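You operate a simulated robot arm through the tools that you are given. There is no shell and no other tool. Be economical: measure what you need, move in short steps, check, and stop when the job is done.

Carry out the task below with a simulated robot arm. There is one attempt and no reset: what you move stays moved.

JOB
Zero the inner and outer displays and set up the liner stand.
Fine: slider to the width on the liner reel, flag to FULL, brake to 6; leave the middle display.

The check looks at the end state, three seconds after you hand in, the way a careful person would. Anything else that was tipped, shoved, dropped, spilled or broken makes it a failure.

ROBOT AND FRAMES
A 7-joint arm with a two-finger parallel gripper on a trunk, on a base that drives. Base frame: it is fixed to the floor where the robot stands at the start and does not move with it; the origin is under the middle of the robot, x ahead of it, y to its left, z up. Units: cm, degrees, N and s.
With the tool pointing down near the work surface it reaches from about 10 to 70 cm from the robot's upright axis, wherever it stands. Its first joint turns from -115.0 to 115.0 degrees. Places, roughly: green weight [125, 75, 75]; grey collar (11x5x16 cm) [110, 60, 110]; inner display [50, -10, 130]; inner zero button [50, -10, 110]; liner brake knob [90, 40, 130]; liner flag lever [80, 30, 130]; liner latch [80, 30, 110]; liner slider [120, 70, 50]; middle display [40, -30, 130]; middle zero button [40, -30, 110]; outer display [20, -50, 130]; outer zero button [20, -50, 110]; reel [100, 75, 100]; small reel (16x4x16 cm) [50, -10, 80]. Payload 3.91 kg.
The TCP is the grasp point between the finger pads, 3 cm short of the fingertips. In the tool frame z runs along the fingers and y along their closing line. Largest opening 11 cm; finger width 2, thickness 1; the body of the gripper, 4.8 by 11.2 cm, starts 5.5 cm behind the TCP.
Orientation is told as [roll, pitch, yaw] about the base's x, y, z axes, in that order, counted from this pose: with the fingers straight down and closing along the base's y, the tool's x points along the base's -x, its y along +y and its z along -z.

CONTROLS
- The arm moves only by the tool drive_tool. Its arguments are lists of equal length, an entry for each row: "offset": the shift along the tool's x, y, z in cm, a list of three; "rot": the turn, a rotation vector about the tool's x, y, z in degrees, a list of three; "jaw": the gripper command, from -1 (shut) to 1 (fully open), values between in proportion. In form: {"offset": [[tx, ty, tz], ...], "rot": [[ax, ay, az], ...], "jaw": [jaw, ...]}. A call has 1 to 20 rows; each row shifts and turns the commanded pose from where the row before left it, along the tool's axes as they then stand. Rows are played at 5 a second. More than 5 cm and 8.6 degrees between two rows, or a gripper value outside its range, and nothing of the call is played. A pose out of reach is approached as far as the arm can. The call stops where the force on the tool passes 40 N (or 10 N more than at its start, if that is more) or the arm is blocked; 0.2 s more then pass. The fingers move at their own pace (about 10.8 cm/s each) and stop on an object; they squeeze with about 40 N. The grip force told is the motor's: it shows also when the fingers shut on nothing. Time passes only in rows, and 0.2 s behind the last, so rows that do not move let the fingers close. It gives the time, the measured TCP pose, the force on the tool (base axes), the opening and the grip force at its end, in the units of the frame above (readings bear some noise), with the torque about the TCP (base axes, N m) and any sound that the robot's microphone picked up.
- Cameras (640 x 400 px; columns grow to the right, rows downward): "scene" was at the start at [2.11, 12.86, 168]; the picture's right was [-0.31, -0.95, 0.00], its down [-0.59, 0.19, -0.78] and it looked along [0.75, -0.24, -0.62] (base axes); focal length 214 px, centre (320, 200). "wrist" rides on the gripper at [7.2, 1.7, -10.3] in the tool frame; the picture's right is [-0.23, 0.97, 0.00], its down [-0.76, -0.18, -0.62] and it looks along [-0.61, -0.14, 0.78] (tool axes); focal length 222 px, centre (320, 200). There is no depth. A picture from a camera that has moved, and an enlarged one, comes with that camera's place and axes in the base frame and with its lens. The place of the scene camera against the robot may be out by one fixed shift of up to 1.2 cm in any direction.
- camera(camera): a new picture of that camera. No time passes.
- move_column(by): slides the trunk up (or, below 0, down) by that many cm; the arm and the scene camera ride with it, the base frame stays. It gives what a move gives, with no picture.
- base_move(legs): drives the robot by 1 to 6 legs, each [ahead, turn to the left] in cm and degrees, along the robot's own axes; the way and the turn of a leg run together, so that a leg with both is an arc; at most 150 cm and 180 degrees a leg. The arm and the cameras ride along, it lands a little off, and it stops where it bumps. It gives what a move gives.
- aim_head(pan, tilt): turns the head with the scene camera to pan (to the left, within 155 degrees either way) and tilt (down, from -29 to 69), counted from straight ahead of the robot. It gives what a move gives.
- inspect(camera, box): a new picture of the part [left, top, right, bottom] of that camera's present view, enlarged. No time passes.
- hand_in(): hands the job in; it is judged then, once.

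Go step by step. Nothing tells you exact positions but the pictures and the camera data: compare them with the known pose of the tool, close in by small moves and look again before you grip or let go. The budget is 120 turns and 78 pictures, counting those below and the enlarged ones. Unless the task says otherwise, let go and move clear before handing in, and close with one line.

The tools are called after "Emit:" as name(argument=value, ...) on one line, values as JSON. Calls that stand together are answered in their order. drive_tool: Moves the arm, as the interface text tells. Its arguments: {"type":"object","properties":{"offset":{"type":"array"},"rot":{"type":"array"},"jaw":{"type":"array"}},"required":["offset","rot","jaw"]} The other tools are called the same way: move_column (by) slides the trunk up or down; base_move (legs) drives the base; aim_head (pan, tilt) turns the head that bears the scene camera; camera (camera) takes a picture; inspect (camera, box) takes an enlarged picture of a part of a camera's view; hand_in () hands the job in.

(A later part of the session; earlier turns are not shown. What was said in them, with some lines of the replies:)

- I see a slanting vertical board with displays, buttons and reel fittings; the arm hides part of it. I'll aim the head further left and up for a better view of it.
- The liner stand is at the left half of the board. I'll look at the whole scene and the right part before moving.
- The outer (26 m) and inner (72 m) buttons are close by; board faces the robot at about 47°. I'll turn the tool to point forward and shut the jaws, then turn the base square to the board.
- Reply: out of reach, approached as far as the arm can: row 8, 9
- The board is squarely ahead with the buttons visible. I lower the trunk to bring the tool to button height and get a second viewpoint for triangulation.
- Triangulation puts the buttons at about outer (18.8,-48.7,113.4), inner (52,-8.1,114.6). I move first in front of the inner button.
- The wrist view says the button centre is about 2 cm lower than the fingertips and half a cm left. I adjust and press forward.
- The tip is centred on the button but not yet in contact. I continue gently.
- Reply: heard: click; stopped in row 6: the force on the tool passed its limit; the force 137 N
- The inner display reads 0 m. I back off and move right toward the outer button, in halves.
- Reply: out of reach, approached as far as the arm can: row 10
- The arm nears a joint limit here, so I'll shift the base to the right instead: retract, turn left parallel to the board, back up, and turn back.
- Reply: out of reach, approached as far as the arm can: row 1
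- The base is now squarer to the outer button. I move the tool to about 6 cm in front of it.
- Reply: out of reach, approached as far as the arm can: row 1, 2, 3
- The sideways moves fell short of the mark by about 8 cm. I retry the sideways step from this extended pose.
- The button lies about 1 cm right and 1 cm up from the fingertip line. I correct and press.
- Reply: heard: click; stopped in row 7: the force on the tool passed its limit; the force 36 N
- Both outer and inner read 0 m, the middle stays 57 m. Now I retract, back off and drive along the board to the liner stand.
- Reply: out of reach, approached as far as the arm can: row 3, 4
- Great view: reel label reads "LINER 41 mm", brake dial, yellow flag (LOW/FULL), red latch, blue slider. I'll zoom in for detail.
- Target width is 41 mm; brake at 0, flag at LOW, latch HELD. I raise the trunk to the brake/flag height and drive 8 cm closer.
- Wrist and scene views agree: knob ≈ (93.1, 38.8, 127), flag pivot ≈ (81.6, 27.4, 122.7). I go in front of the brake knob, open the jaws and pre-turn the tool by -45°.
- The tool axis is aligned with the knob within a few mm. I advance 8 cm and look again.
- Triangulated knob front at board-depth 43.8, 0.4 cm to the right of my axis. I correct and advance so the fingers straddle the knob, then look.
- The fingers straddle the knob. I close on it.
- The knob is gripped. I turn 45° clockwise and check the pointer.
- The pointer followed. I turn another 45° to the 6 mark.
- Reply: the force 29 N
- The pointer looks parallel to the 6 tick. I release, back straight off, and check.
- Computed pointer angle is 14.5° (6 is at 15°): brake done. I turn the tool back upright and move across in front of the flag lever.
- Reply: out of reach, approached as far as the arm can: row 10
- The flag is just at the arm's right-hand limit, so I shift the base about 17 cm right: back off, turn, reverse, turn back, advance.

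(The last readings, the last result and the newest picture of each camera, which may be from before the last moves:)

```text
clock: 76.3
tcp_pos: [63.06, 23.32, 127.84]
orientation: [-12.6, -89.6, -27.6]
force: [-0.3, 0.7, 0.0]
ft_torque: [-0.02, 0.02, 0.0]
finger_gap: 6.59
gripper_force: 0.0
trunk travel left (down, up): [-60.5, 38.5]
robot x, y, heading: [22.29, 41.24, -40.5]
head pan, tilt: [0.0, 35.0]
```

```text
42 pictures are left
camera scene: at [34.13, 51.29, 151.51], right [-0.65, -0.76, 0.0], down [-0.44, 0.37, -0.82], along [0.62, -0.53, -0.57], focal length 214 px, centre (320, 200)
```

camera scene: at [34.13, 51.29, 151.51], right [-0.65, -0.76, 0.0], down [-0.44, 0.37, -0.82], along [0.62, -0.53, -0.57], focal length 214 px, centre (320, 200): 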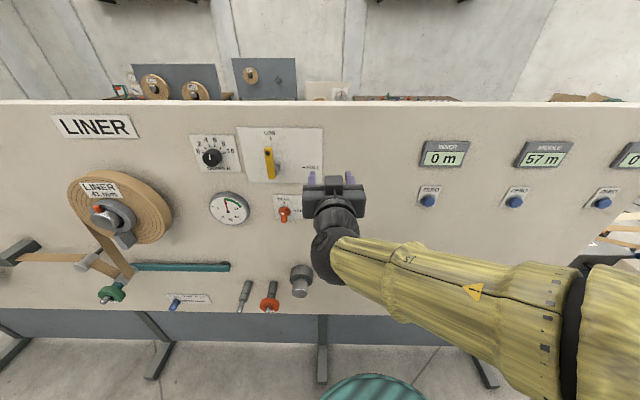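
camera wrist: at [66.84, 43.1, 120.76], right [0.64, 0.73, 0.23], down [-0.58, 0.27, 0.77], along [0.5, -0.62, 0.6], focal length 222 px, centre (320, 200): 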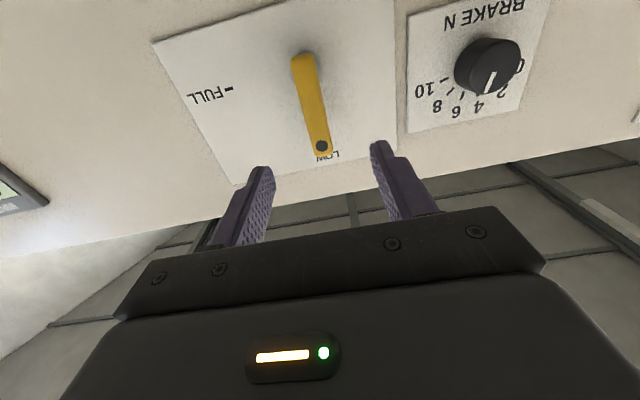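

I move the open gripper left to align with the lever (brake gauge now reads higher, as expected).

Emit:
drive_tool(offset=[[0, 4, 0.4], [0, 4, 0.4], [0, 4, 0.4], [0, 3.3, 0.4]], rot=[[0, 0, 0], [0, 0, 0], [0, 0, 0], [0, 0, 0]], jaw=[0.2, 0.2, 0.2, 0.2])

Emit:
camera(camera="wrist")

```text
clock: 77.3
tcp_pos: [74.18, 34.0, 128.0]
orientation: [-10.6, -89.5, -29.6]
force: [-0.6, 0.3, -1.2]
ft_torque: [-0.01, -0.02, -0.02]
finger_gap: 6.62
gripper_force: 0.0
trunk travel left (down, up): [-60.5, 38.5]
robot x, y, heading: [21.91, 41.37, -40.4]
head pan, tilt: [0.0, 35.0]
```

```text
41 pictures are left
camera wrist: at [67.31, 42.18, 120.85], right [0.63, 0.74, 0.23], down [-0.59, 0.26, 0.77], along [0.51, -0.61, 0.6], focal length 222 px, centre (320, 200)
```

wrist: 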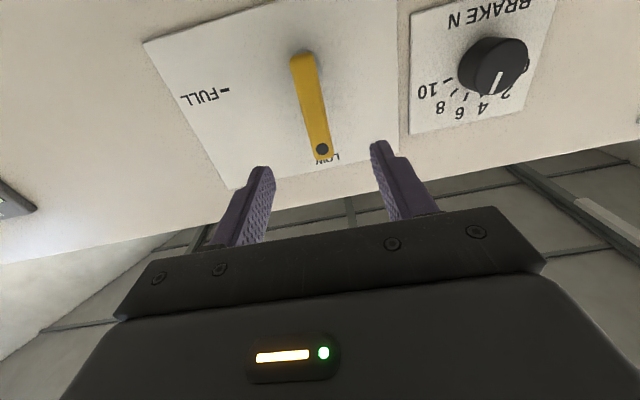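

Triangulation: lever is vertical at t≈75, pivot z≈123, its front 4–5 cm off the board. I advance so the fingers straddle it.

Emit:
drive_tool(offset=[[-0.5, 0.2, 3], [0, 0, 3], [0, 0, 2], [0, 0, 1.2]], rot=[[0, 0, 0], [0, 0, 0], [0, 0, 0], [0, 0, 0]], jaw=[0.1, 0.1, 0.1, 0.1])

Emit:
camera(camera="wrist")

```text
clock: 78.3
tcp_pos: [81.35, 28.16, 128.32]
orientation: [-12.1, -89.5, -28.1]
force: [-0.1, -0.5, -0.6]
ft_torque: [0.0, -0.01, 0.0]
finger_gap: 6.04
gripper_force: 0.1
trunk travel left (down, up): [-60.5, 38.5]
robot x, y, heading: [21.73, 41.56, -40.7]
head pan, tilt: [0.0, 35.0]
```

```text
40 pictures are left
camera wrist: at [74.47, 36.22, 121.12], right [0.63, 0.74, 0.23], down [-0.59, 0.26, 0.77], along [0.51, -0.61, 0.6], focal length 222 px, centre (320, 200)
```

wrist: 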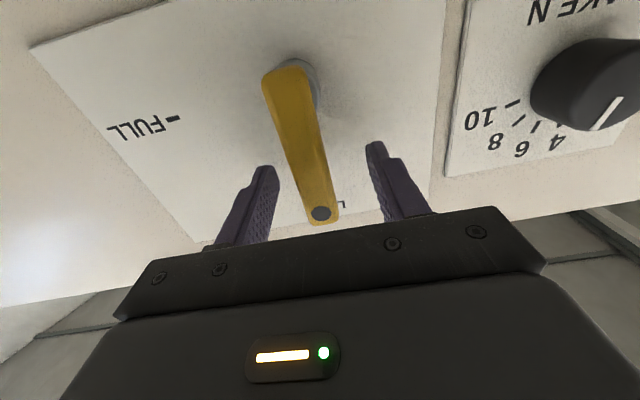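

The lever is between the fingers. I close on it.

Emit:
drive_tool(offset=[[0, 0, 0], [0, 0, 0], [0, 0, 0], [0, 0, 0], [0, 0, 0]], rot=[[0, 0, 0], [0, 0, 0], [0, 0, 0], [0, 0, 0], [0, 0, 0]], jaw=[-0.3, -0.5, -0.7, -0.85, -0.9])

Emit:
camera(camera="wrist")

```text
clock: 79.5
tcp_pos: [81.14, 27.8, 128.35]
orientation: [-2.1, -89.6, -38.3]
force: [-10.0, -6.7, -3.1]
ft_torque: [-0.22, 0.12, -0.86]
finger_gap: 2.02
gripper_force: 45.2
trunk travel left (down, up): [-60.5, 38.5]
robot x, y, heading: [22.1, 41.03, -40.6]
head pan, tilt: [0.0, 35.0]
```

```text
39 pictures are left
camera wrist: at [74.31, 36.05, 121.14], right [0.63, 0.74, 0.23], down [-0.59, 0.26, 0.77], along [0.51, -0.62, 0.6], focal length 222 px, centre (320, 200)
```

wrist: 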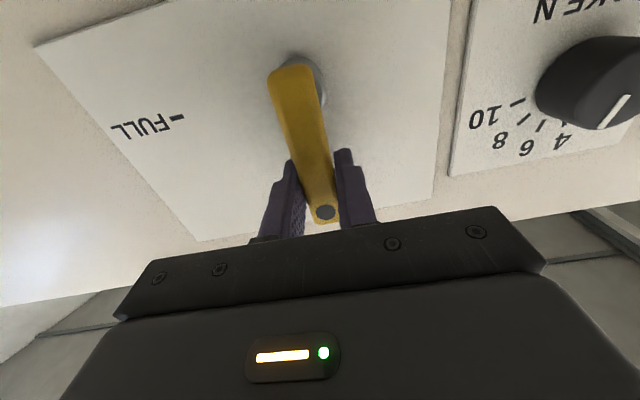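

Gripped with slight side load. I try the first 15° of the arc toward FULL to see whether the latch holds it.

Emit:
drive_tool(offset=[[0, -0.3, 0], [0.05, -0.69, 0], [0.05, -0.69, 0], [0, 0, 0]], rot=[[0, 0, 0], [0, 0, 7.5], [0, 0, 7.5], [0, 0, 0]], jaw=[-0.9, -0.9, -0.9, -0.9])

Emit:
inspect(camera="scene", box=[180, 110, 370, 240])

```text
clock: 80.5
tcp_pos: [80.37, 27.01, 128.11]
orientation: [88.4, -75.0, -128.6]
force: [9.1, 0.4, 5.8]
ft_torque: [0.4, -0.11, -0.55]
finger_gap: 2.0
gripper_force: 45.1
trunk travel left (down, up): [-60.5, 38.5]
robot x, y, heading: [22.14, 41.36, -40.6]
head pan, tilt: [0.0, 35.0]
```

```text
3.08 times, centred on (275, 175) of scene
camera zoom: at [34.25, 51.26, 151.51], right [-0.65, -0.76, 0.0], down [-0.44, 0.37, -0.82], along [0.62, -0.53, -0.57], focal length 660 px, centre (458, 277)
```

zoom: 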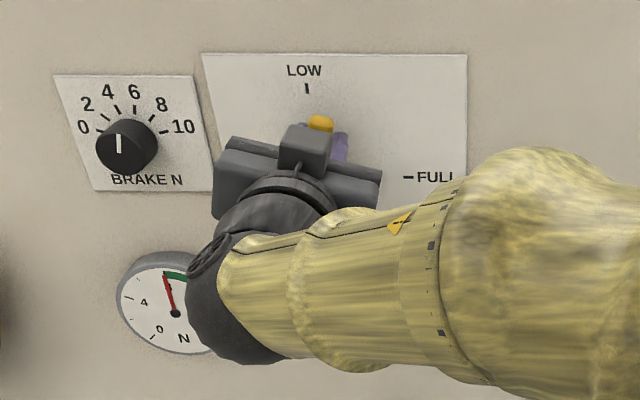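

The lever moves freely. I continue the arc another 37.5°.

Emit:
drive_tool(offset=[[0.05, -0.69, 0], [0.05, -0.69, 0], [0.05, -0.69, 0], [0.05, -0.69, 0], [0.05, -0.69, 0]], rot=[[0, 0, 7.5], [0, 0, 7.5], [0, 0, 7.5], [0, 0, 7.5], [0, 0, 7.5]], jaw=[-0.9, -0.9, -0.9, -0.9, -0.9])

```text
clock: 81.6
tcp_pos: [79.2, 25.52, 126.8]
orientation: [91.2, -47.6, -131.3]
force: [4.8, 5.1, 19.2]
ft_torque: [0.48, -0.79, -1.2]
finger_gap: 1.99
gripper_force: 45.0
out of reach, approached as far as the arm can: row 4, 5
trunk travel left (down, up): [-60.5, 38.5]
robot x, y, heading: [21.86, 41.42, -40.8]
head pan, tilt: [0.0, 35.0]
stopped in row 5: the force on the tool passed its limit (the readings are from after the stop); the commanded pose is now the measured one
```

The wrist roll limit is reached at about 45°. I release, back off, roll back upright, and will push the lever down the rest of the way.

Emit:
drive_tool(offset=[[0, 0, 0], [0, 0, 0], [0, 0, -3], [0, 0, -4], [0, 0, 0], [0, 0, 0], [0, 0, 0], [0, 0, 0], [0, 0, 0], [0, 0, 0], [0, 0, 0]], rot=[[0, 0, 0], [0, 0, 0], [0, 0, 0], [0, 0, 0], [0, 0, -7], [0, 0, -7], [0, 0, -7], [0, 0, -7], [0, 0, -7], [0, 0, -7], [0, 0, 0]], jaw=[-0.2, 0, 0, 0, -0.5, -1, -1, -1, -1, -1, -1])

Emit:
camera(camera="wrist")

Emit:
inspect(camera="scene", box=[180, 110, 370, 240])

```text
clock: 84.0
tcp_pos: [73.91, 29.85, 126.43]
orientation: [-162.3, -89.9, 121.7]
force: [-0.8, -0.3, 0.5]
ft_torque: [0.0, 0.01, -0.02]
finger_gap: 0.0
gripper_force: 37.6
trunk travel left (down, up): [-60.5, 38.5]
robot x, y, heading: [22.48, 41.14, -40.5]
head pan, tilt: [0.0, 35.0]
```

```text
37 pictures are left
camera wrist: at [67.08, 38.02, 119.15], right [0.63, 0.74, 0.23], down [-0.59, 0.27, 0.76], along [0.5, -0.61, 0.61], focal length 222 px, centre (320, 200)
```

wrist: 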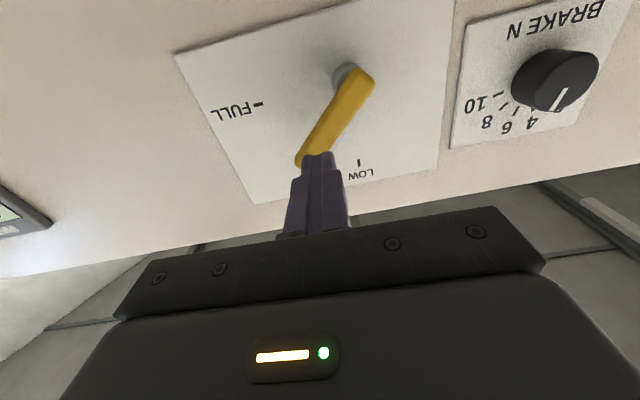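

```text
3.08 times, centred on (275, 175) of scene
camera zoom: at [34.13, 51.25, 151.51], right [-0.65, -0.76, 0.0], down [-0.44, 0.37, -0.82], along [0.62, -0.53, -0.57], focal length 660 px, centre (458, 277)
```

zoom: 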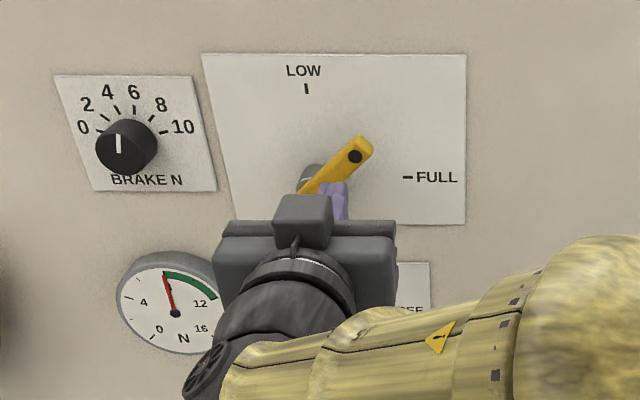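

Lever stands at about 45°. I go above it with closed fingers and push down carefully.

Emit:
drive_tool(offset=[[-3, -0.5, 0], [-3.2, -0.4, 0], [0, 0, 3], [0, 0, 3.4], [1.5, 0, 0], [1, 0, 0], [1, 0, 0], [1, 0, 0]], rot=[[0, 0, 0], [0, 0, 0], [0, 0, 0], [0, 0, 0], [0, 0, 0], [0, 0, 0], [0, 0, 0], [0, 0, 0]], jaw=[-1, -1, -1, -1, -1, -1, -1, -1])

Emit:
camera(camera="wrist")

```text
clock: 85.8
tcp_pos: [78.12, 25.15, 127.93]
orientation: [129.2, -89.9, -169.6]
force: [0.4, -0.4, 0.8]
ft_torque: [-0.04, -0.01, 0.0]
finger_gap: 0.0
gripper_force: 38.3
trunk travel left (down, up): [-60.5, 38.5]
robot x, y, heading: [22.14, 40.95, -40.5]
head pan, tilt: [0.0, 35.0]
```

```text
35 pictures are left
camera wrist: at [71.38, 33.17, 120.73], right [0.63, 0.74, 0.23], down [-0.59, 0.27, 0.76], along [0.5, -0.62, 0.61], focal length 222 px, centre (320, 200)
```

wrist: 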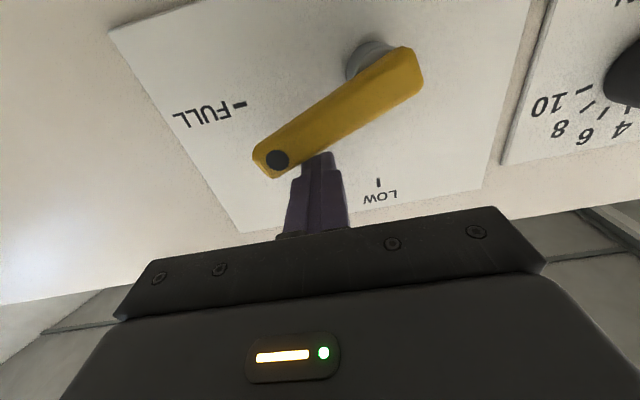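

The lever follows. I push down 2.2 cm more and measure.

Emit:
drive_tool(offset=[[0.8, 0, 0], [0.8, 0, 0], [0.6, 0, 0], [0, 0, 0]], rot=[[0, 0, 0], [0, 0, 0], [0, 0, 0], [0, 0, 0]], jaw=[-1, -1, -1, -1])

Emit:
camera(camera="wrist")

Emit:
inspect(camera="scene", box=[210, 110, 350, 210])

```text
clock: 86.8
tcp_pos: [78.2, 25.0, 125.76]
orientation: [136.7, -89.9, -177.2]
force: [0.2, -0.8, 0.0]
ft_torque: [0.01, 0.02, 0.04]
finger_gap: 0.0
gripper_force: 37.6
trunk travel left (down, up): [-60.5, 38.5]
robot x, y, heading: [22.1, 41.35, -40.7]
head pan, tilt: [0.0, 35.0]
```

```text
34 pictures are left
camera wrist: at [71.41, 33.16, 118.59], right [0.63, 0.74, 0.23], down [-0.59, 0.27, 0.76], along [0.5, -0.62, 0.61], focal length 222 px, centre (320, 200)
```

wrist: 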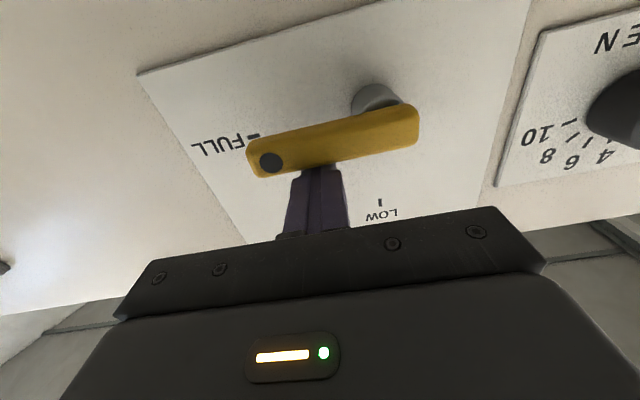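

```text
4.00 times, centred on (280, 160) of scene
camera zoom: at [34.13, 51.25, 151.51], right [-0.65, -0.76, 0.0], down [-0.44, 0.37, -0.82], along [0.62, -0.53, -0.57], focal length 858 px, centre (480, 360)
```

zoom: 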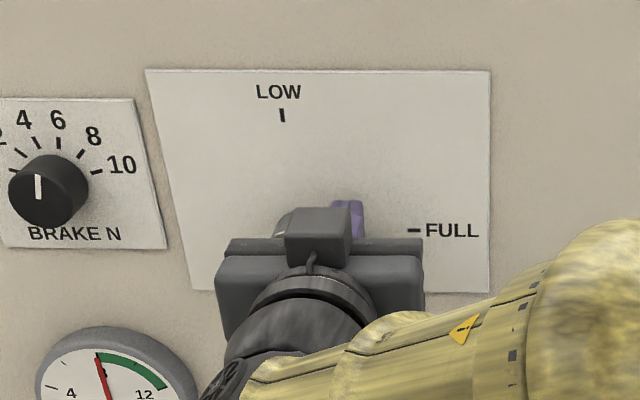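

The lever is about 5° short of horizontal. I lower a further 0.5 cm, then retract for an unobstructed look.

Emit:
drive_tool(offset=[[0.25, 0, 0], [0.25, 0, 0], [0, 0, 0], [-1, 0, 0], [-2, 0, 0], [0, 0, -4], [0, 0, -4], [0, 4, 0], [3, 4, 0]], rot=[[0, 0, 0], [0, 0, 0], [0, 0, 0], [0, 0, 0], [0, 0, 0], [0, 0, 0], [0, 0, 0], [0, 0, 0], [0, 0, 0]], jaw=[-1, -1, -1, -1, -1, -1, -1, -1, -1])

Emit:
inspect(camera="scene", box=[210, 110, 350, 210])

```text
clock: 88.8
tcp_pos: [77.54, 36.35, 125.29]
orientation: [124.1, -89.9, -164.6]
force: [0.0, -0.4, 0.0]
ft_torque: [0.01, -0.03, -0.02]
finger_gap: 0.0
gripper_force: 37.4
trunk travel left (down, up): [-60.5, 38.5]
robot x, y, heading: [22.08, 41.44, -40.3]
head pan, tilt: [0.0, 35.0]
```

```text
4.00 times, centred on (280, 160) of scene
camera zoom: at [34.26, 51.3, 151.49], right [-0.65, -0.76, 0.0], down [-0.44, 0.37, -0.82], along [0.62, -0.53, -0.57], focal length 858 px, centre (480, 360)
```

zoom: 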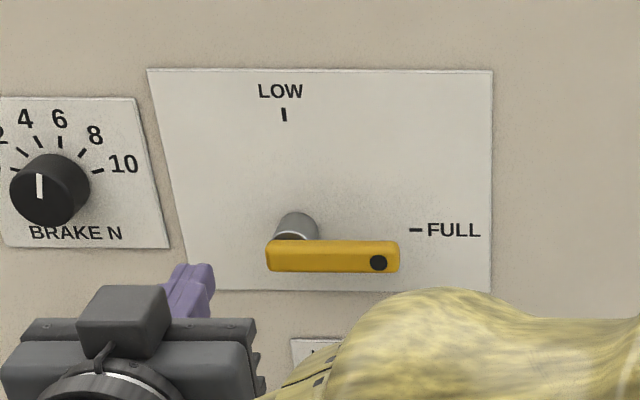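

The flag lever is level, pointing to FULL. Now for the slider: retract, back away, drive about 53 cm left along the board and lower the trunk.

Emit:
drive_tool(offset=[[0, 0, -4], [0, 0, -4]], rot=[[0, 0, 0], [0, 0, 0]], jaw=[-1, -1])

Emit:
base_move(legs=[[-18, 0], [0, 88.8], [53, 0], [0, -90]])

Emit:
move_column(by=-55)

Emit:
camera(camera="scene")

```text
clock: 89.4
tcp_pos: [71.3, 41.61, 125.31]
orientation: [140.3, -89.8, 179.2]
force: [0.5, -0.4, -0.2]
ft_torque: [-0.01, 0.01, -0.02]
finger_gap: 0.01
gripper_force: 37.6
trunk travel left (down, up): [-60.5, 38.5]
robot x, y, heading: [22.09, 41.44, -40.5]
head pan, tilt: [0.0, 35.0]
```

```text
clock: 101.2
tcp_pos: [95.19, 88.84, 125.44]
orientation: [132.6, -89.8, -176.8]
force: [0.6, 0.5, 1.2]
ft_torque: [-0.02, -0.01, -0.01]
finger_gap: 0.0
gripper_force: 37.6
trunk travel left (down, up): [-60.5, 38.5]
robot x, y, heading: [46.05, 91.53, -44.4]
head pan, tilt: [0.0, 35.0]
```

```text
refused: -55 is not a number from -40 to 40
```

```text
31 pictures are left
camera scene: at [58.74, 100.97, 151.51], right [-0.7, -0.72, 0.0], down [-0.41, 0.4, -0.82], along [0.59, -0.57, -0.57], focal length 214 px, centre (320, 200)
```

scene: 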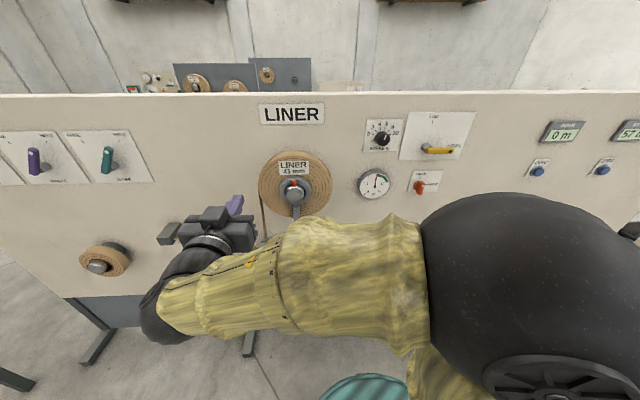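

I'll lower in two steps and correct the heading by +2.9°.

Emit:
move_column(by=-40)

Emit:
move_column(by=-18)

Emit:
base_move(legs=[[0, 2.9]])

Emit:
camera(camera="scene")

Emit:
camera(camera="wrist")

```text
clock: 105.0
tcp_pos: [95.24, 89.02, 85.37]
orientation: [133.1, -89.8, -177.3]
force: [0.1, -0.1, -0.5]
ft_torque: [0.03, 0.02, 0.0]
finger_gap: 0.01
gripper_force: 38.2
trunk travel left (down, up): [-20.5, 78.5]
robot x, y, heading: [46.25, 92.09, -44.5]
head pan, tilt: [0.0, 35.0]
```

```text
clock: 107.0
tcp_pos: [95.19, 88.91, 67.38]
orientation: [133.1, -90.0, -177.3]
force: [0.2, -0.3, 0.1]
ft_torque: [-0.01, 0.0, 0.03]
finger_gap: 0.0
gripper_force: 38.0
trunk travel left (down, up): [-2.5, 96.5]
robot x, y, heading: [46.11, 91.66, -44.3]
head pan, tilt: [0.0, 35.0]
```

```text
clock: 107.8
tcp_pos: [95.31, 91.37, 67.32]
orientation: [133.7, -89.9, -174.9]
force: [0.2, 0.3, -0.5]
ft_torque: [0.0, -0.02, 0.02]
finger_gap: 0.0
gripper_force: 37.9
trunk travel left (down, up): [-2.5, 96.5]
robot x, y, heading: [46.2, 91.84, -41.3]
head pan, tilt: [0.0, 35.0]
```

```text
30 pictures are left
camera scene: at [58.28, 101.6, 93.51], right [-0.66, -0.75, 0.0], down [-0.43, 0.38, -0.82], along [0.61, -0.54, -0.57], focal length 214 px, centre (320, 200)
```

scene: 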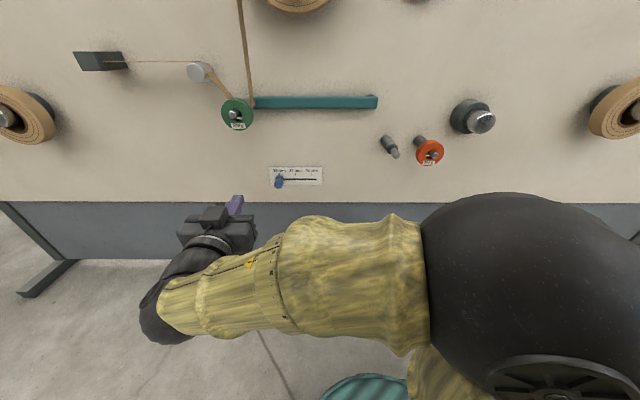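

```text
29 pictures are left
camera wrist: at [88.63, 99.61, 60.13], right [0.64, 0.73, 0.23], down [-0.59, 0.28, 0.76], along [0.49, -0.62, 0.61], focal length 222 px, centre (320, 200)
```

wrist: 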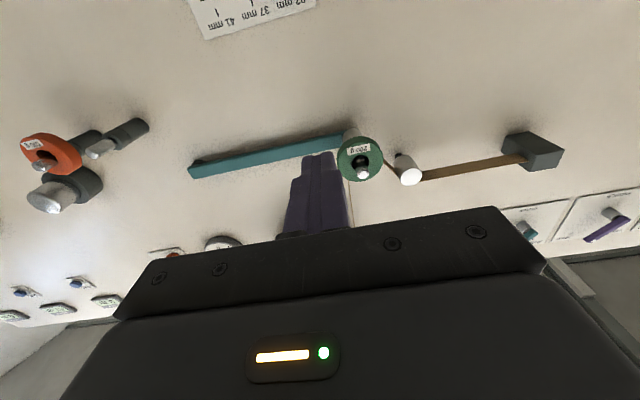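

The slider peg is at about t=130.7, z≈52. I lower the trunk remainder and the tool by 13 cm, then drive 14 cm closer.

Emit:
move_column(by=-2)

Emit:
drive_tool(offset=[[3.5, 0, 0], [3.5, 0, 0], [3, 0, 0], [3, 0, 0]], rot=[[0, 0, 0], [0, 0, 0], [0, 0, 0], [0, 0, 0]], jaw=[-0.2, -0.2, -0.2, -0.2])

Emit:
base_move(legs=[[14, 0]])

Emit:
camera(camera="wrist")

Emit:
camera(camera="scene")

```text
clock: 108.5
tcp_pos: [95.28, 91.42, 65.35]
orientation: [133.4, -90.0, -174.6]
force: [-0.3, 0.3, -1.1]
ft_torque: [0.02, 0.0, -0.01]
finger_gap: 0.01
gripper_force: 38.3
trunk travel left (down, up): [-0.5, 98.5]
robot x, y, heading: [46.11, 92.2, -41.2]
head pan, tilt: [0.0, 35.0]
```

```text
clock: 109.5
tcp_pos: [95.28, 91.39, 52.27]
orientation: [136.3, -89.8, -177.5]
force: [0.3, -0.2, 0.1]
ft_torque: [0.04, 0.01, -0.02]
finger_gap: 4.38
gripper_force: 0.0
trunk travel left (down, up): [-0.5, 98.5]
robot x, y, heading: [46.08, 91.93, -41.5]
head pan, tilt: [0.0, 35.0]
```

```text
clock: 110.8
tcp_pos: [105.89, 81.97, 52.22]
orientation: [133.5, -89.9, -174.7]
force: [0.4, -0.4, -0.3]
ft_torque: [0.01, -0.03, -0.01]
finger_gap: 4.41
gripper_force: 0.1
trunk travel left (down, up): [-0.5, 98.5]
robot x, y, heading: [56.93, 82.73, -41.3]
head pan, tilt: [0.0, 35.0]
```

```text
28 pictures are left
camera wrist: at [99.24, 90.27, 45.08], right [0.64, 0.73, 0.23], down [-0.59, 0.28, 0.76], along [0.49, -0.62, 0.61], focal length 222 px, centre (320, 200)
```

wrist: 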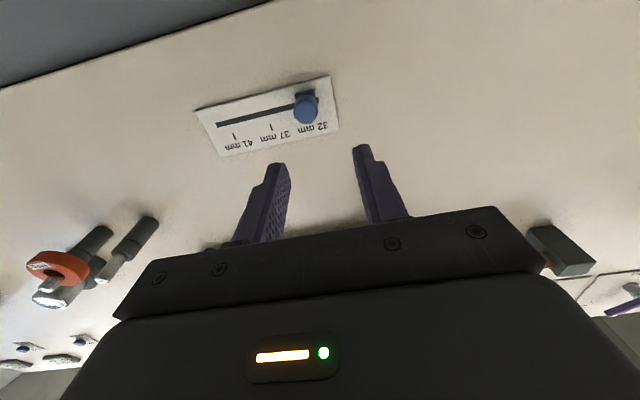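

```text
27 pictures are left
camera scene: at [68.88, 92.23, 91.51], right [-0.66, -0.75, 0.0], down [-0.43, 0.38, -0.82], along [0.61, -0.54, -0.57], focal length 214 px, centre (320, 200)
```

scene: 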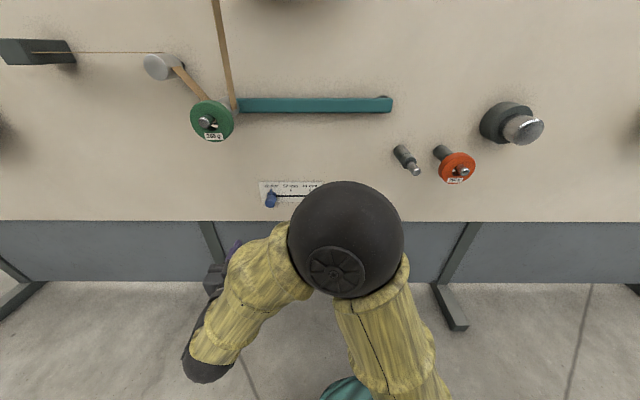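

Peg tip estimate: t≈129.6, z≈53.6, depth≈44. I align and advance part-way, then look.

Emit:
drive_tool(offset=[[-1.3, -1.9, 0], [0, 0, 4], [0, 0, 4], [0, 0, 3]], rot=[[0, 0, 0], [0, 0, 0], [0, 0, 0], [0, 0, 0]], jaw=[0, 0, 0, 0])

Emit:
camera(camera="wrist")

```text
clock: 111.8
tcp_pos: [112.93, 73.37, 53.54]
orientation: [133.6, -89.9, -174.9]
force: [-0.2, 0.2, 0.9]
ft_torque: [-0.01, 0.03, 0.0]
finger_gap: 5.53
gripper_force: 0.0
trunk travel left (down, up): [-0.5, 98.5]
robot x, y, heading: [56.53, 82.26, -41.6]
head pan, tilt: [0.0, 35.0]
```

```text
26 pictures are left
camera wrist: at [106.22, 81.58, 46.41], right [0.64, 0.73, 0.23], down [-0.59, 0.28, 0.76], along [0.49, -0.62, 0.61], focal length 222 px, centre (320, 200)
```

wrist: 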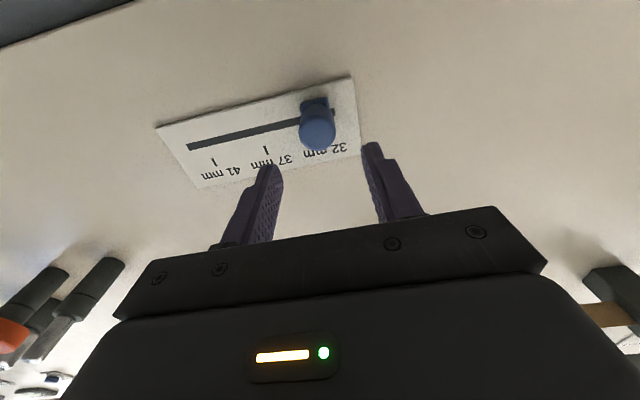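

Well aligned. I advance 7 cm to straddle the peg.

Emit:
drive_tool(offset=[[-0.2, 0, 3], [0, 0, 2.5], [0, 0, 1.5]], rot=[[0, 0, 0], [0, 0, 0], [0, 0, 0]], jaw=[0, 0, 0])

Emit:
camera(camera="wrist")

```text
clock: 112.6
tcp_pos: [118.34, 68.68, 53.95]
orientation: [141.0, -89.9, 177.8]
force: [0.3, 0.3, 0.3]
ft_torque: [0.0, -0.01, -0.02]
finger_gap: 5.51
gripper_force: 0.1
trunk travel left (down, up): [-0.5, 98.5]
robot x, y, heading: [56.74, 82.4, -41.5]
head pan, tilt: [0.0, 35.0]
```

```text
25 pictures are left
camera wrist: at [111.64, 76.97, 46.72], right [0.64, 0.73, 0.23], down [-0.59, 0.28, 0.76], along [0.49, -0.62, 0.61], focal length 222 px, centre (320, 200)
```

wrist: 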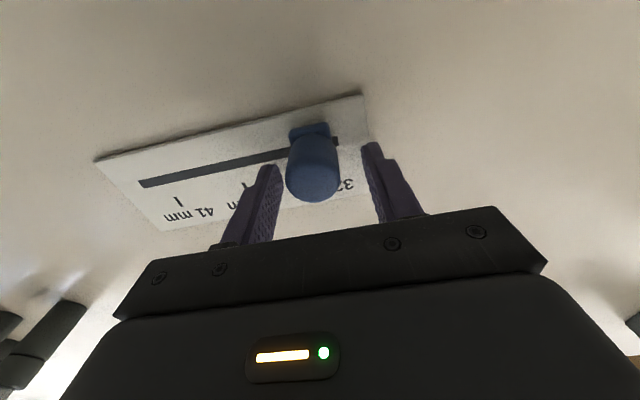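

The peg is between the fingers. I close on it.

Emit:
drive_tool(offset=[[0, -0.3, 0], [0, 0, 0], [0, 0, 0], [0, 0, 0], [0, 0, 0]], rot=[[0, 0, 0], [0, 0, 0], [0, 0, 0], [0, 0, 0], [0, 0, 0]], jaw=[-0.2, -0.4, -0.6, -0.8, -0.8])

Emit:
camera(camera="wrist")

```text
clock: 113.8
tcp_pos: [118.02, 68.33, 53.79]
orientation: [125.4, -89.9, -166.8]
force: [1.9, 2.0, 0.3]
ft_torque: [0.2, 0.03, -0.9]
finger_gap: 3.0
gripper_force: 45.0
trunk travel left (down, up): [-0.5, 98.5]
robot x, y, heading: [57.01, 82.39, -41.4]
head pan, tilt: [0.0, 35.0]
```

```text
24 pictures are left
camera wrist: at [111.39, 76.72, 46.62], right [0.64, 0.73, 0.23], down [-0.59, 0.28, 0.76], along [0.49, -0.62, 0.61], focal length 222 px, centre (320, 200)
```

wrist: 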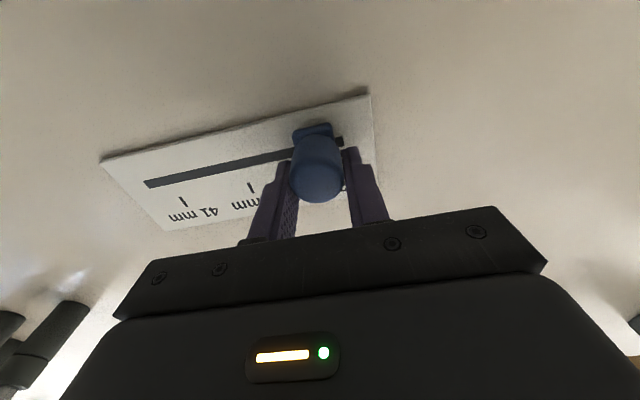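

Gripped. The 41 mark is about 12.5 cm to the right; I slide 10 cm first.

Emit:
drive_tool(offset=[[0, -1, 0], [0, -1, 0], [0, -1, 0], [0, -1, 0], [0, -1, 0], [0, -1, 0], [0, -1, 0], [0, -1, 0], [0, -1, 0], [0, -1, 0]], rot=[[0, 0, 0], [0, 0, 0], [0, 0, 0], [0, 0, 0], [0, 0, 0], [0, 0, 0], [0, 0, 0], [0, 0, 0], [0, 0, 0], [0, 0, 0]], jaw=[-0.8, -0.8, -0.8, -0.8, -0.8, -0.8, -0.8, -0.8, -0.8, -0.8])

Emit:
camera(camera="wrist")

```text
clock: 116.0
tcp_pos: [111.41, 60.93, 53.85]
orientation: [152.5, -89.7, 166.3]
force: [-3.4, 5.2, -3.3]
ft_torque: [-0.33, -0.45, -1.05]
finger_gap: 3.02
gripper_force: 44.9
trunk travel left (down, up): [-0.5, 98.5]
robot x, y, heading: [56.73, 82.24, -41.3]
head pan, tilt: [0.0, 35.0]
```

```text
23 pictures are left
camera wrist: at [104.69, 69.19, 46.61], right [0.64, 0.73, 0.23], down [-0.59, 0.28, 0.76], along [0.49, -0.62, 0.61], focal length 222 px, centre (320, 200)
```

wrist: 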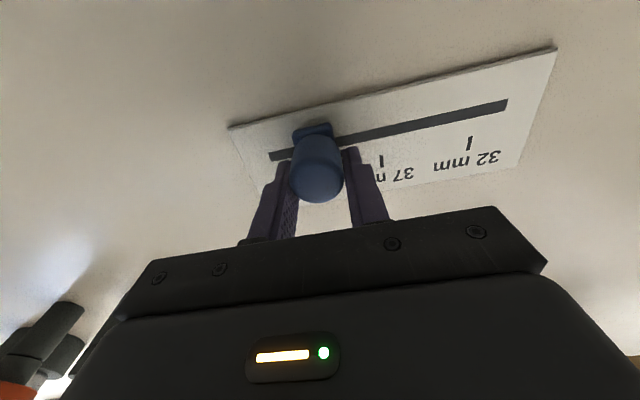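

By triangulated ticks, 41 mm lies about 1.8 cm further right. I slide that and look.

Emit:
drive_tool(offset=[[0, -0.6, 0], [0, -0.6, 0], [0, -0.6, 0], [0, 0, 0]], rot=[[0, 0, 0], [0, 0, 0], [0, 0, 0], [0, 0, 0]], jaw=[-0.8, -0.8, -0.8, -0.8])

Emit:
camera(camera="wrist")

Emit:
camera(camera="scene")

```text
clock: 117.0
tcp_pos: [110.14, 59.59, 53.88]
orientation: [142.5, -89.8, 176.2]
force: [-1.8, 2.4, 0.6]
ft_torque: [-0.13, -0.29, -0.98]
finger_gap: 2.96
gripper_force: 45.0
trunk travel left (down, up): [-0.5, 98.5]
robot x, y, heading: [56.81, 82.39, -41.5]
head pan, tilt: [0.0, 35.0]
```

```text
22 pictures are left
camera wrist: at [103.52, 67.87, 46.61], right [0.64, 0.73, 0.23], down [-0.59, 0.28, 0.76], along [0.49, -0.62, 0.61], focal length 222 px, centre (320, 200)
```

wrist: 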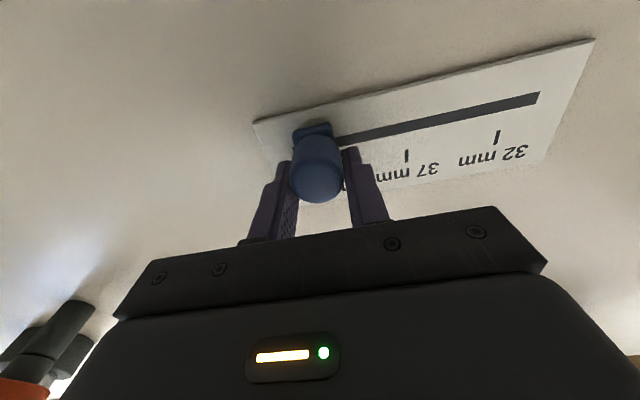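

```text
21 pictures are left
camera scene: at [68.87, 92.24, 91.51], right [-0.66, -0.75, 0.0], down [-0.43, 0.38, -0.82], along [0.61, -0.54, -0.57], focal length 214 px, centre (320, 200)
```

scene: 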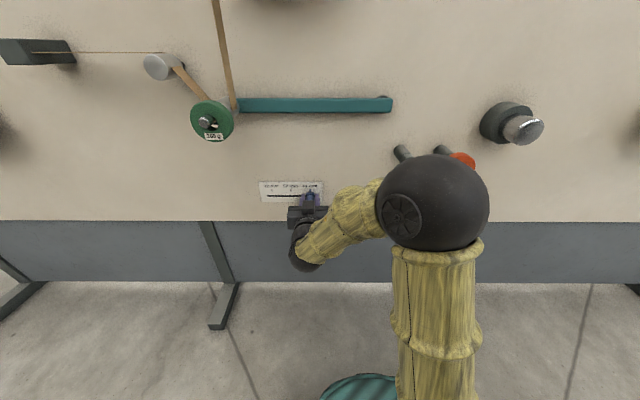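

Emit:
inspect(camera="scene", box=[250, 170, 340, 230])

```text
6.67 times, centred on (295, 200) of scene
camera zoom: at [68.87, 92.24, 91.51], right [-0.66, -0.75, 0.0], down [-0.43, 0.38, -0.82], along [0.61, -0.54, -0.57], focal length 1430 px, centre (487, 200)
```

zoom: 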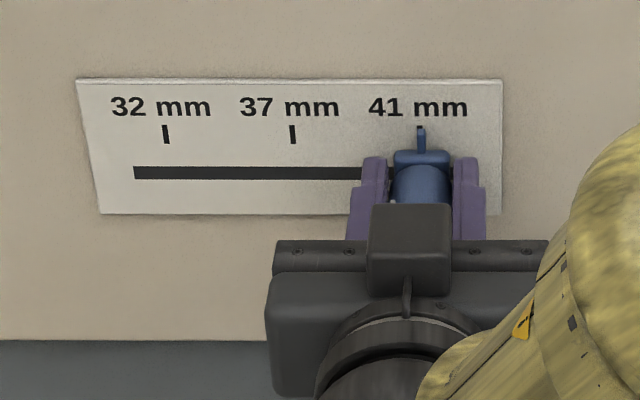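

The slider's pointer sits right under the 41 mm tick. I release, back straight off, and check.

Emit:
drive_tool(offset=[[0, 0, 0], [0, 0, 0], [0, 0, -3], [0, 0, -4], [0, 2, -4], [0, 4, 0], [0, 4, 0]], rot=[[0, 0, 0], [0, 0, 0], [0, 0, 0], [0, 0, 0], [0, 0, 0], [0, 0, 0], [0, 0, 0]], jaw=[-0.2, 0, 0, 0, 0, 0, 0])

Emit:
inspect(camera="scene", box=[240, 160, 350, 230])

```text
clock: 118.6
tcp_pos: [108.53, 74.43, 54.06]
orientation: [141.4, -90.0, 177.2]
force: [-1.0, 0.3, 0.7]
ft_torque: [0.0, 0.0, -0.01]
finger_gap: 5.48
gripper_force: 0.1
trunk travel left (down, up): [-0.5, 98.5]
robot x, y, heading: [56.91, 82.15, -41.4]
head pan, tilt: [0.0, 35.0]
```

```text
5.71 times, centred on (295, 195) of scene
camera zoom: at [68.87, 92.22, 91.51], right [-0.66, -0.75, 0.0], down [-0.43, 0.38, -0.82], along [0.61, -0.54, -0.57], focal length 1226 px, centre (463, 229)
```

zoom: 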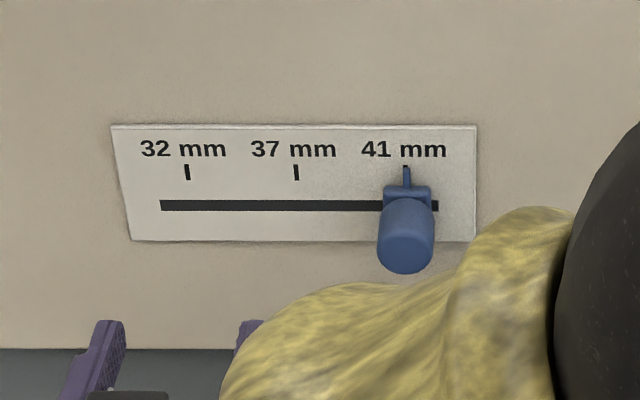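

The slider sits at 41 mm. I back the base away, raise the trunk, and check the whole board once.

Emit:
base_move(legs=[[-25, 0]])

Emit:
move_column(by=40)

Emit:
aim_head(pan=-20, tilt=20)

Emit:
camera(camera="scene")

```text
clock: 120.4
tcp_pos: [89.87, 91.03, 53.95]
orientation: [132.4, -89.8, -173.5]
force: [-0.1, -0.2, 0.2]
ft_torque: [-0.01, 0.0, -0.02]
finger_gap: 5.52
gripper_force: 0.0
trunk travel left (down, up): [-0.5, 98.5]
robot x, y, heading: [38.23, 98.94, -41.2]
head pan, tilt: [0.0, 35.0]
```

```text
clock: 124.3
tcp_pos: [89.88, 90.96, 94.01]
orientation: [132.9, -89.9, -174.0]
force: [0.1, -0.3, 0.1]
ft_torque: [-0.01, 0.0, 0.0]
finger_gap: 5.5
gripper_force: 0.0
trunk travel left (down, up): [-40.5, 58.5]
robot x, y, heading: [38.13, 98.87, -41.3]
head pan, tilt: [0.0, 35.0]
```

```text
clock: 125.1
tcp_pos: [89.88, 90.98, 93.98]
orientation: [132.3, -89.9, -173.5]
force: [0.8, 0.2, -0.5]
ft_torque: [0.0, -0.01, -0.02]
finger_gap: 5.49
gripper_force: 0.0
trunk travel left (down, up): [-40.5, 58.5]
robot x, y, heading: [37.86, 98.61, -41.0]
head pan, tilt: [-20.0, 20.0]
```

```text
18 pictures are left
camera scene: at [48.0, 106.39, 133.89], right [-0.88, -0.48, 0.0], down [-0.17, 0.3, -0.94], along [0.45, -0.82, -0.34], focal length 214 px, centre (320, 200)
```

scene: 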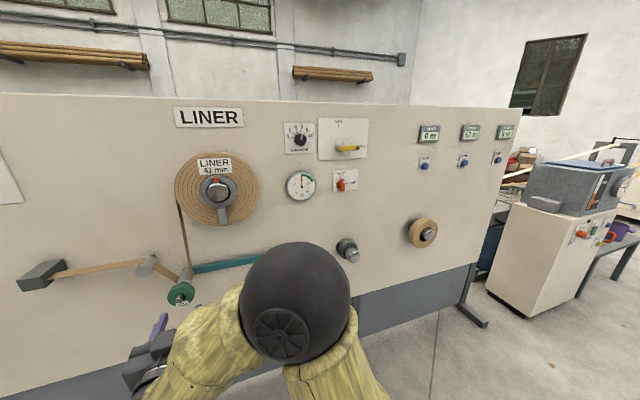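

Emit:
inspect(camera="scene", box=[150, 100, 380, 240])

Emit:
inspect(camera="scene", box=[400, 100, 540, 190])

```text
2.78 times, centred on (265, 170) of scene
camera zoom: at [48.0, 106.39, 133.89], right [-0.88, -0.48, 0.0], down [-0.17, 0.3, -0.94], along [0.45, -0.82, -0.34], focal length 597 px, centre (473, 284)
```

zoom: 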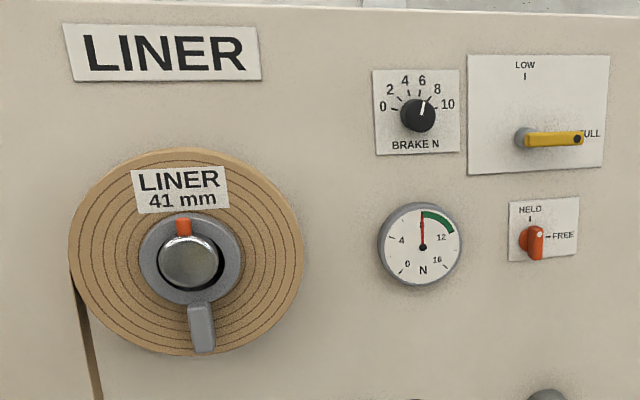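

```text
4.44 times, centred on (470, 145) of scene
camera zoom: at [48.0, 106.39, 133.89], right [-0.88, -0.48, 0.0], down [-0.17, 0.3, -0.94], along [0.45, -0.82, -0.34], focal length 953 px, centre (-347, 444)
```

zoom: 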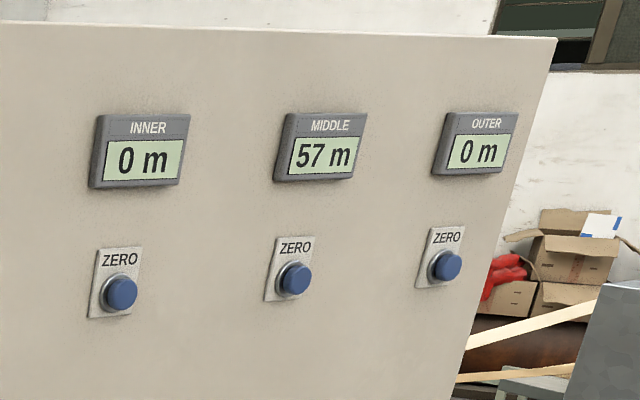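

Everything reads as asked: inner and outer at 0 m, middle untouched at 57 m, slider at 41 mm, flag at FULL, brake at 6, and the gripper clear of the board. I'm handing in.

Emit:
hand_in()

```text
The job is handed in.
```

The job is handed in: inner and outer displays read 0 m, middle still reads 57 m, slider is at 41 mm, flag at FULL and brake at 6; the latch was left at HELD.
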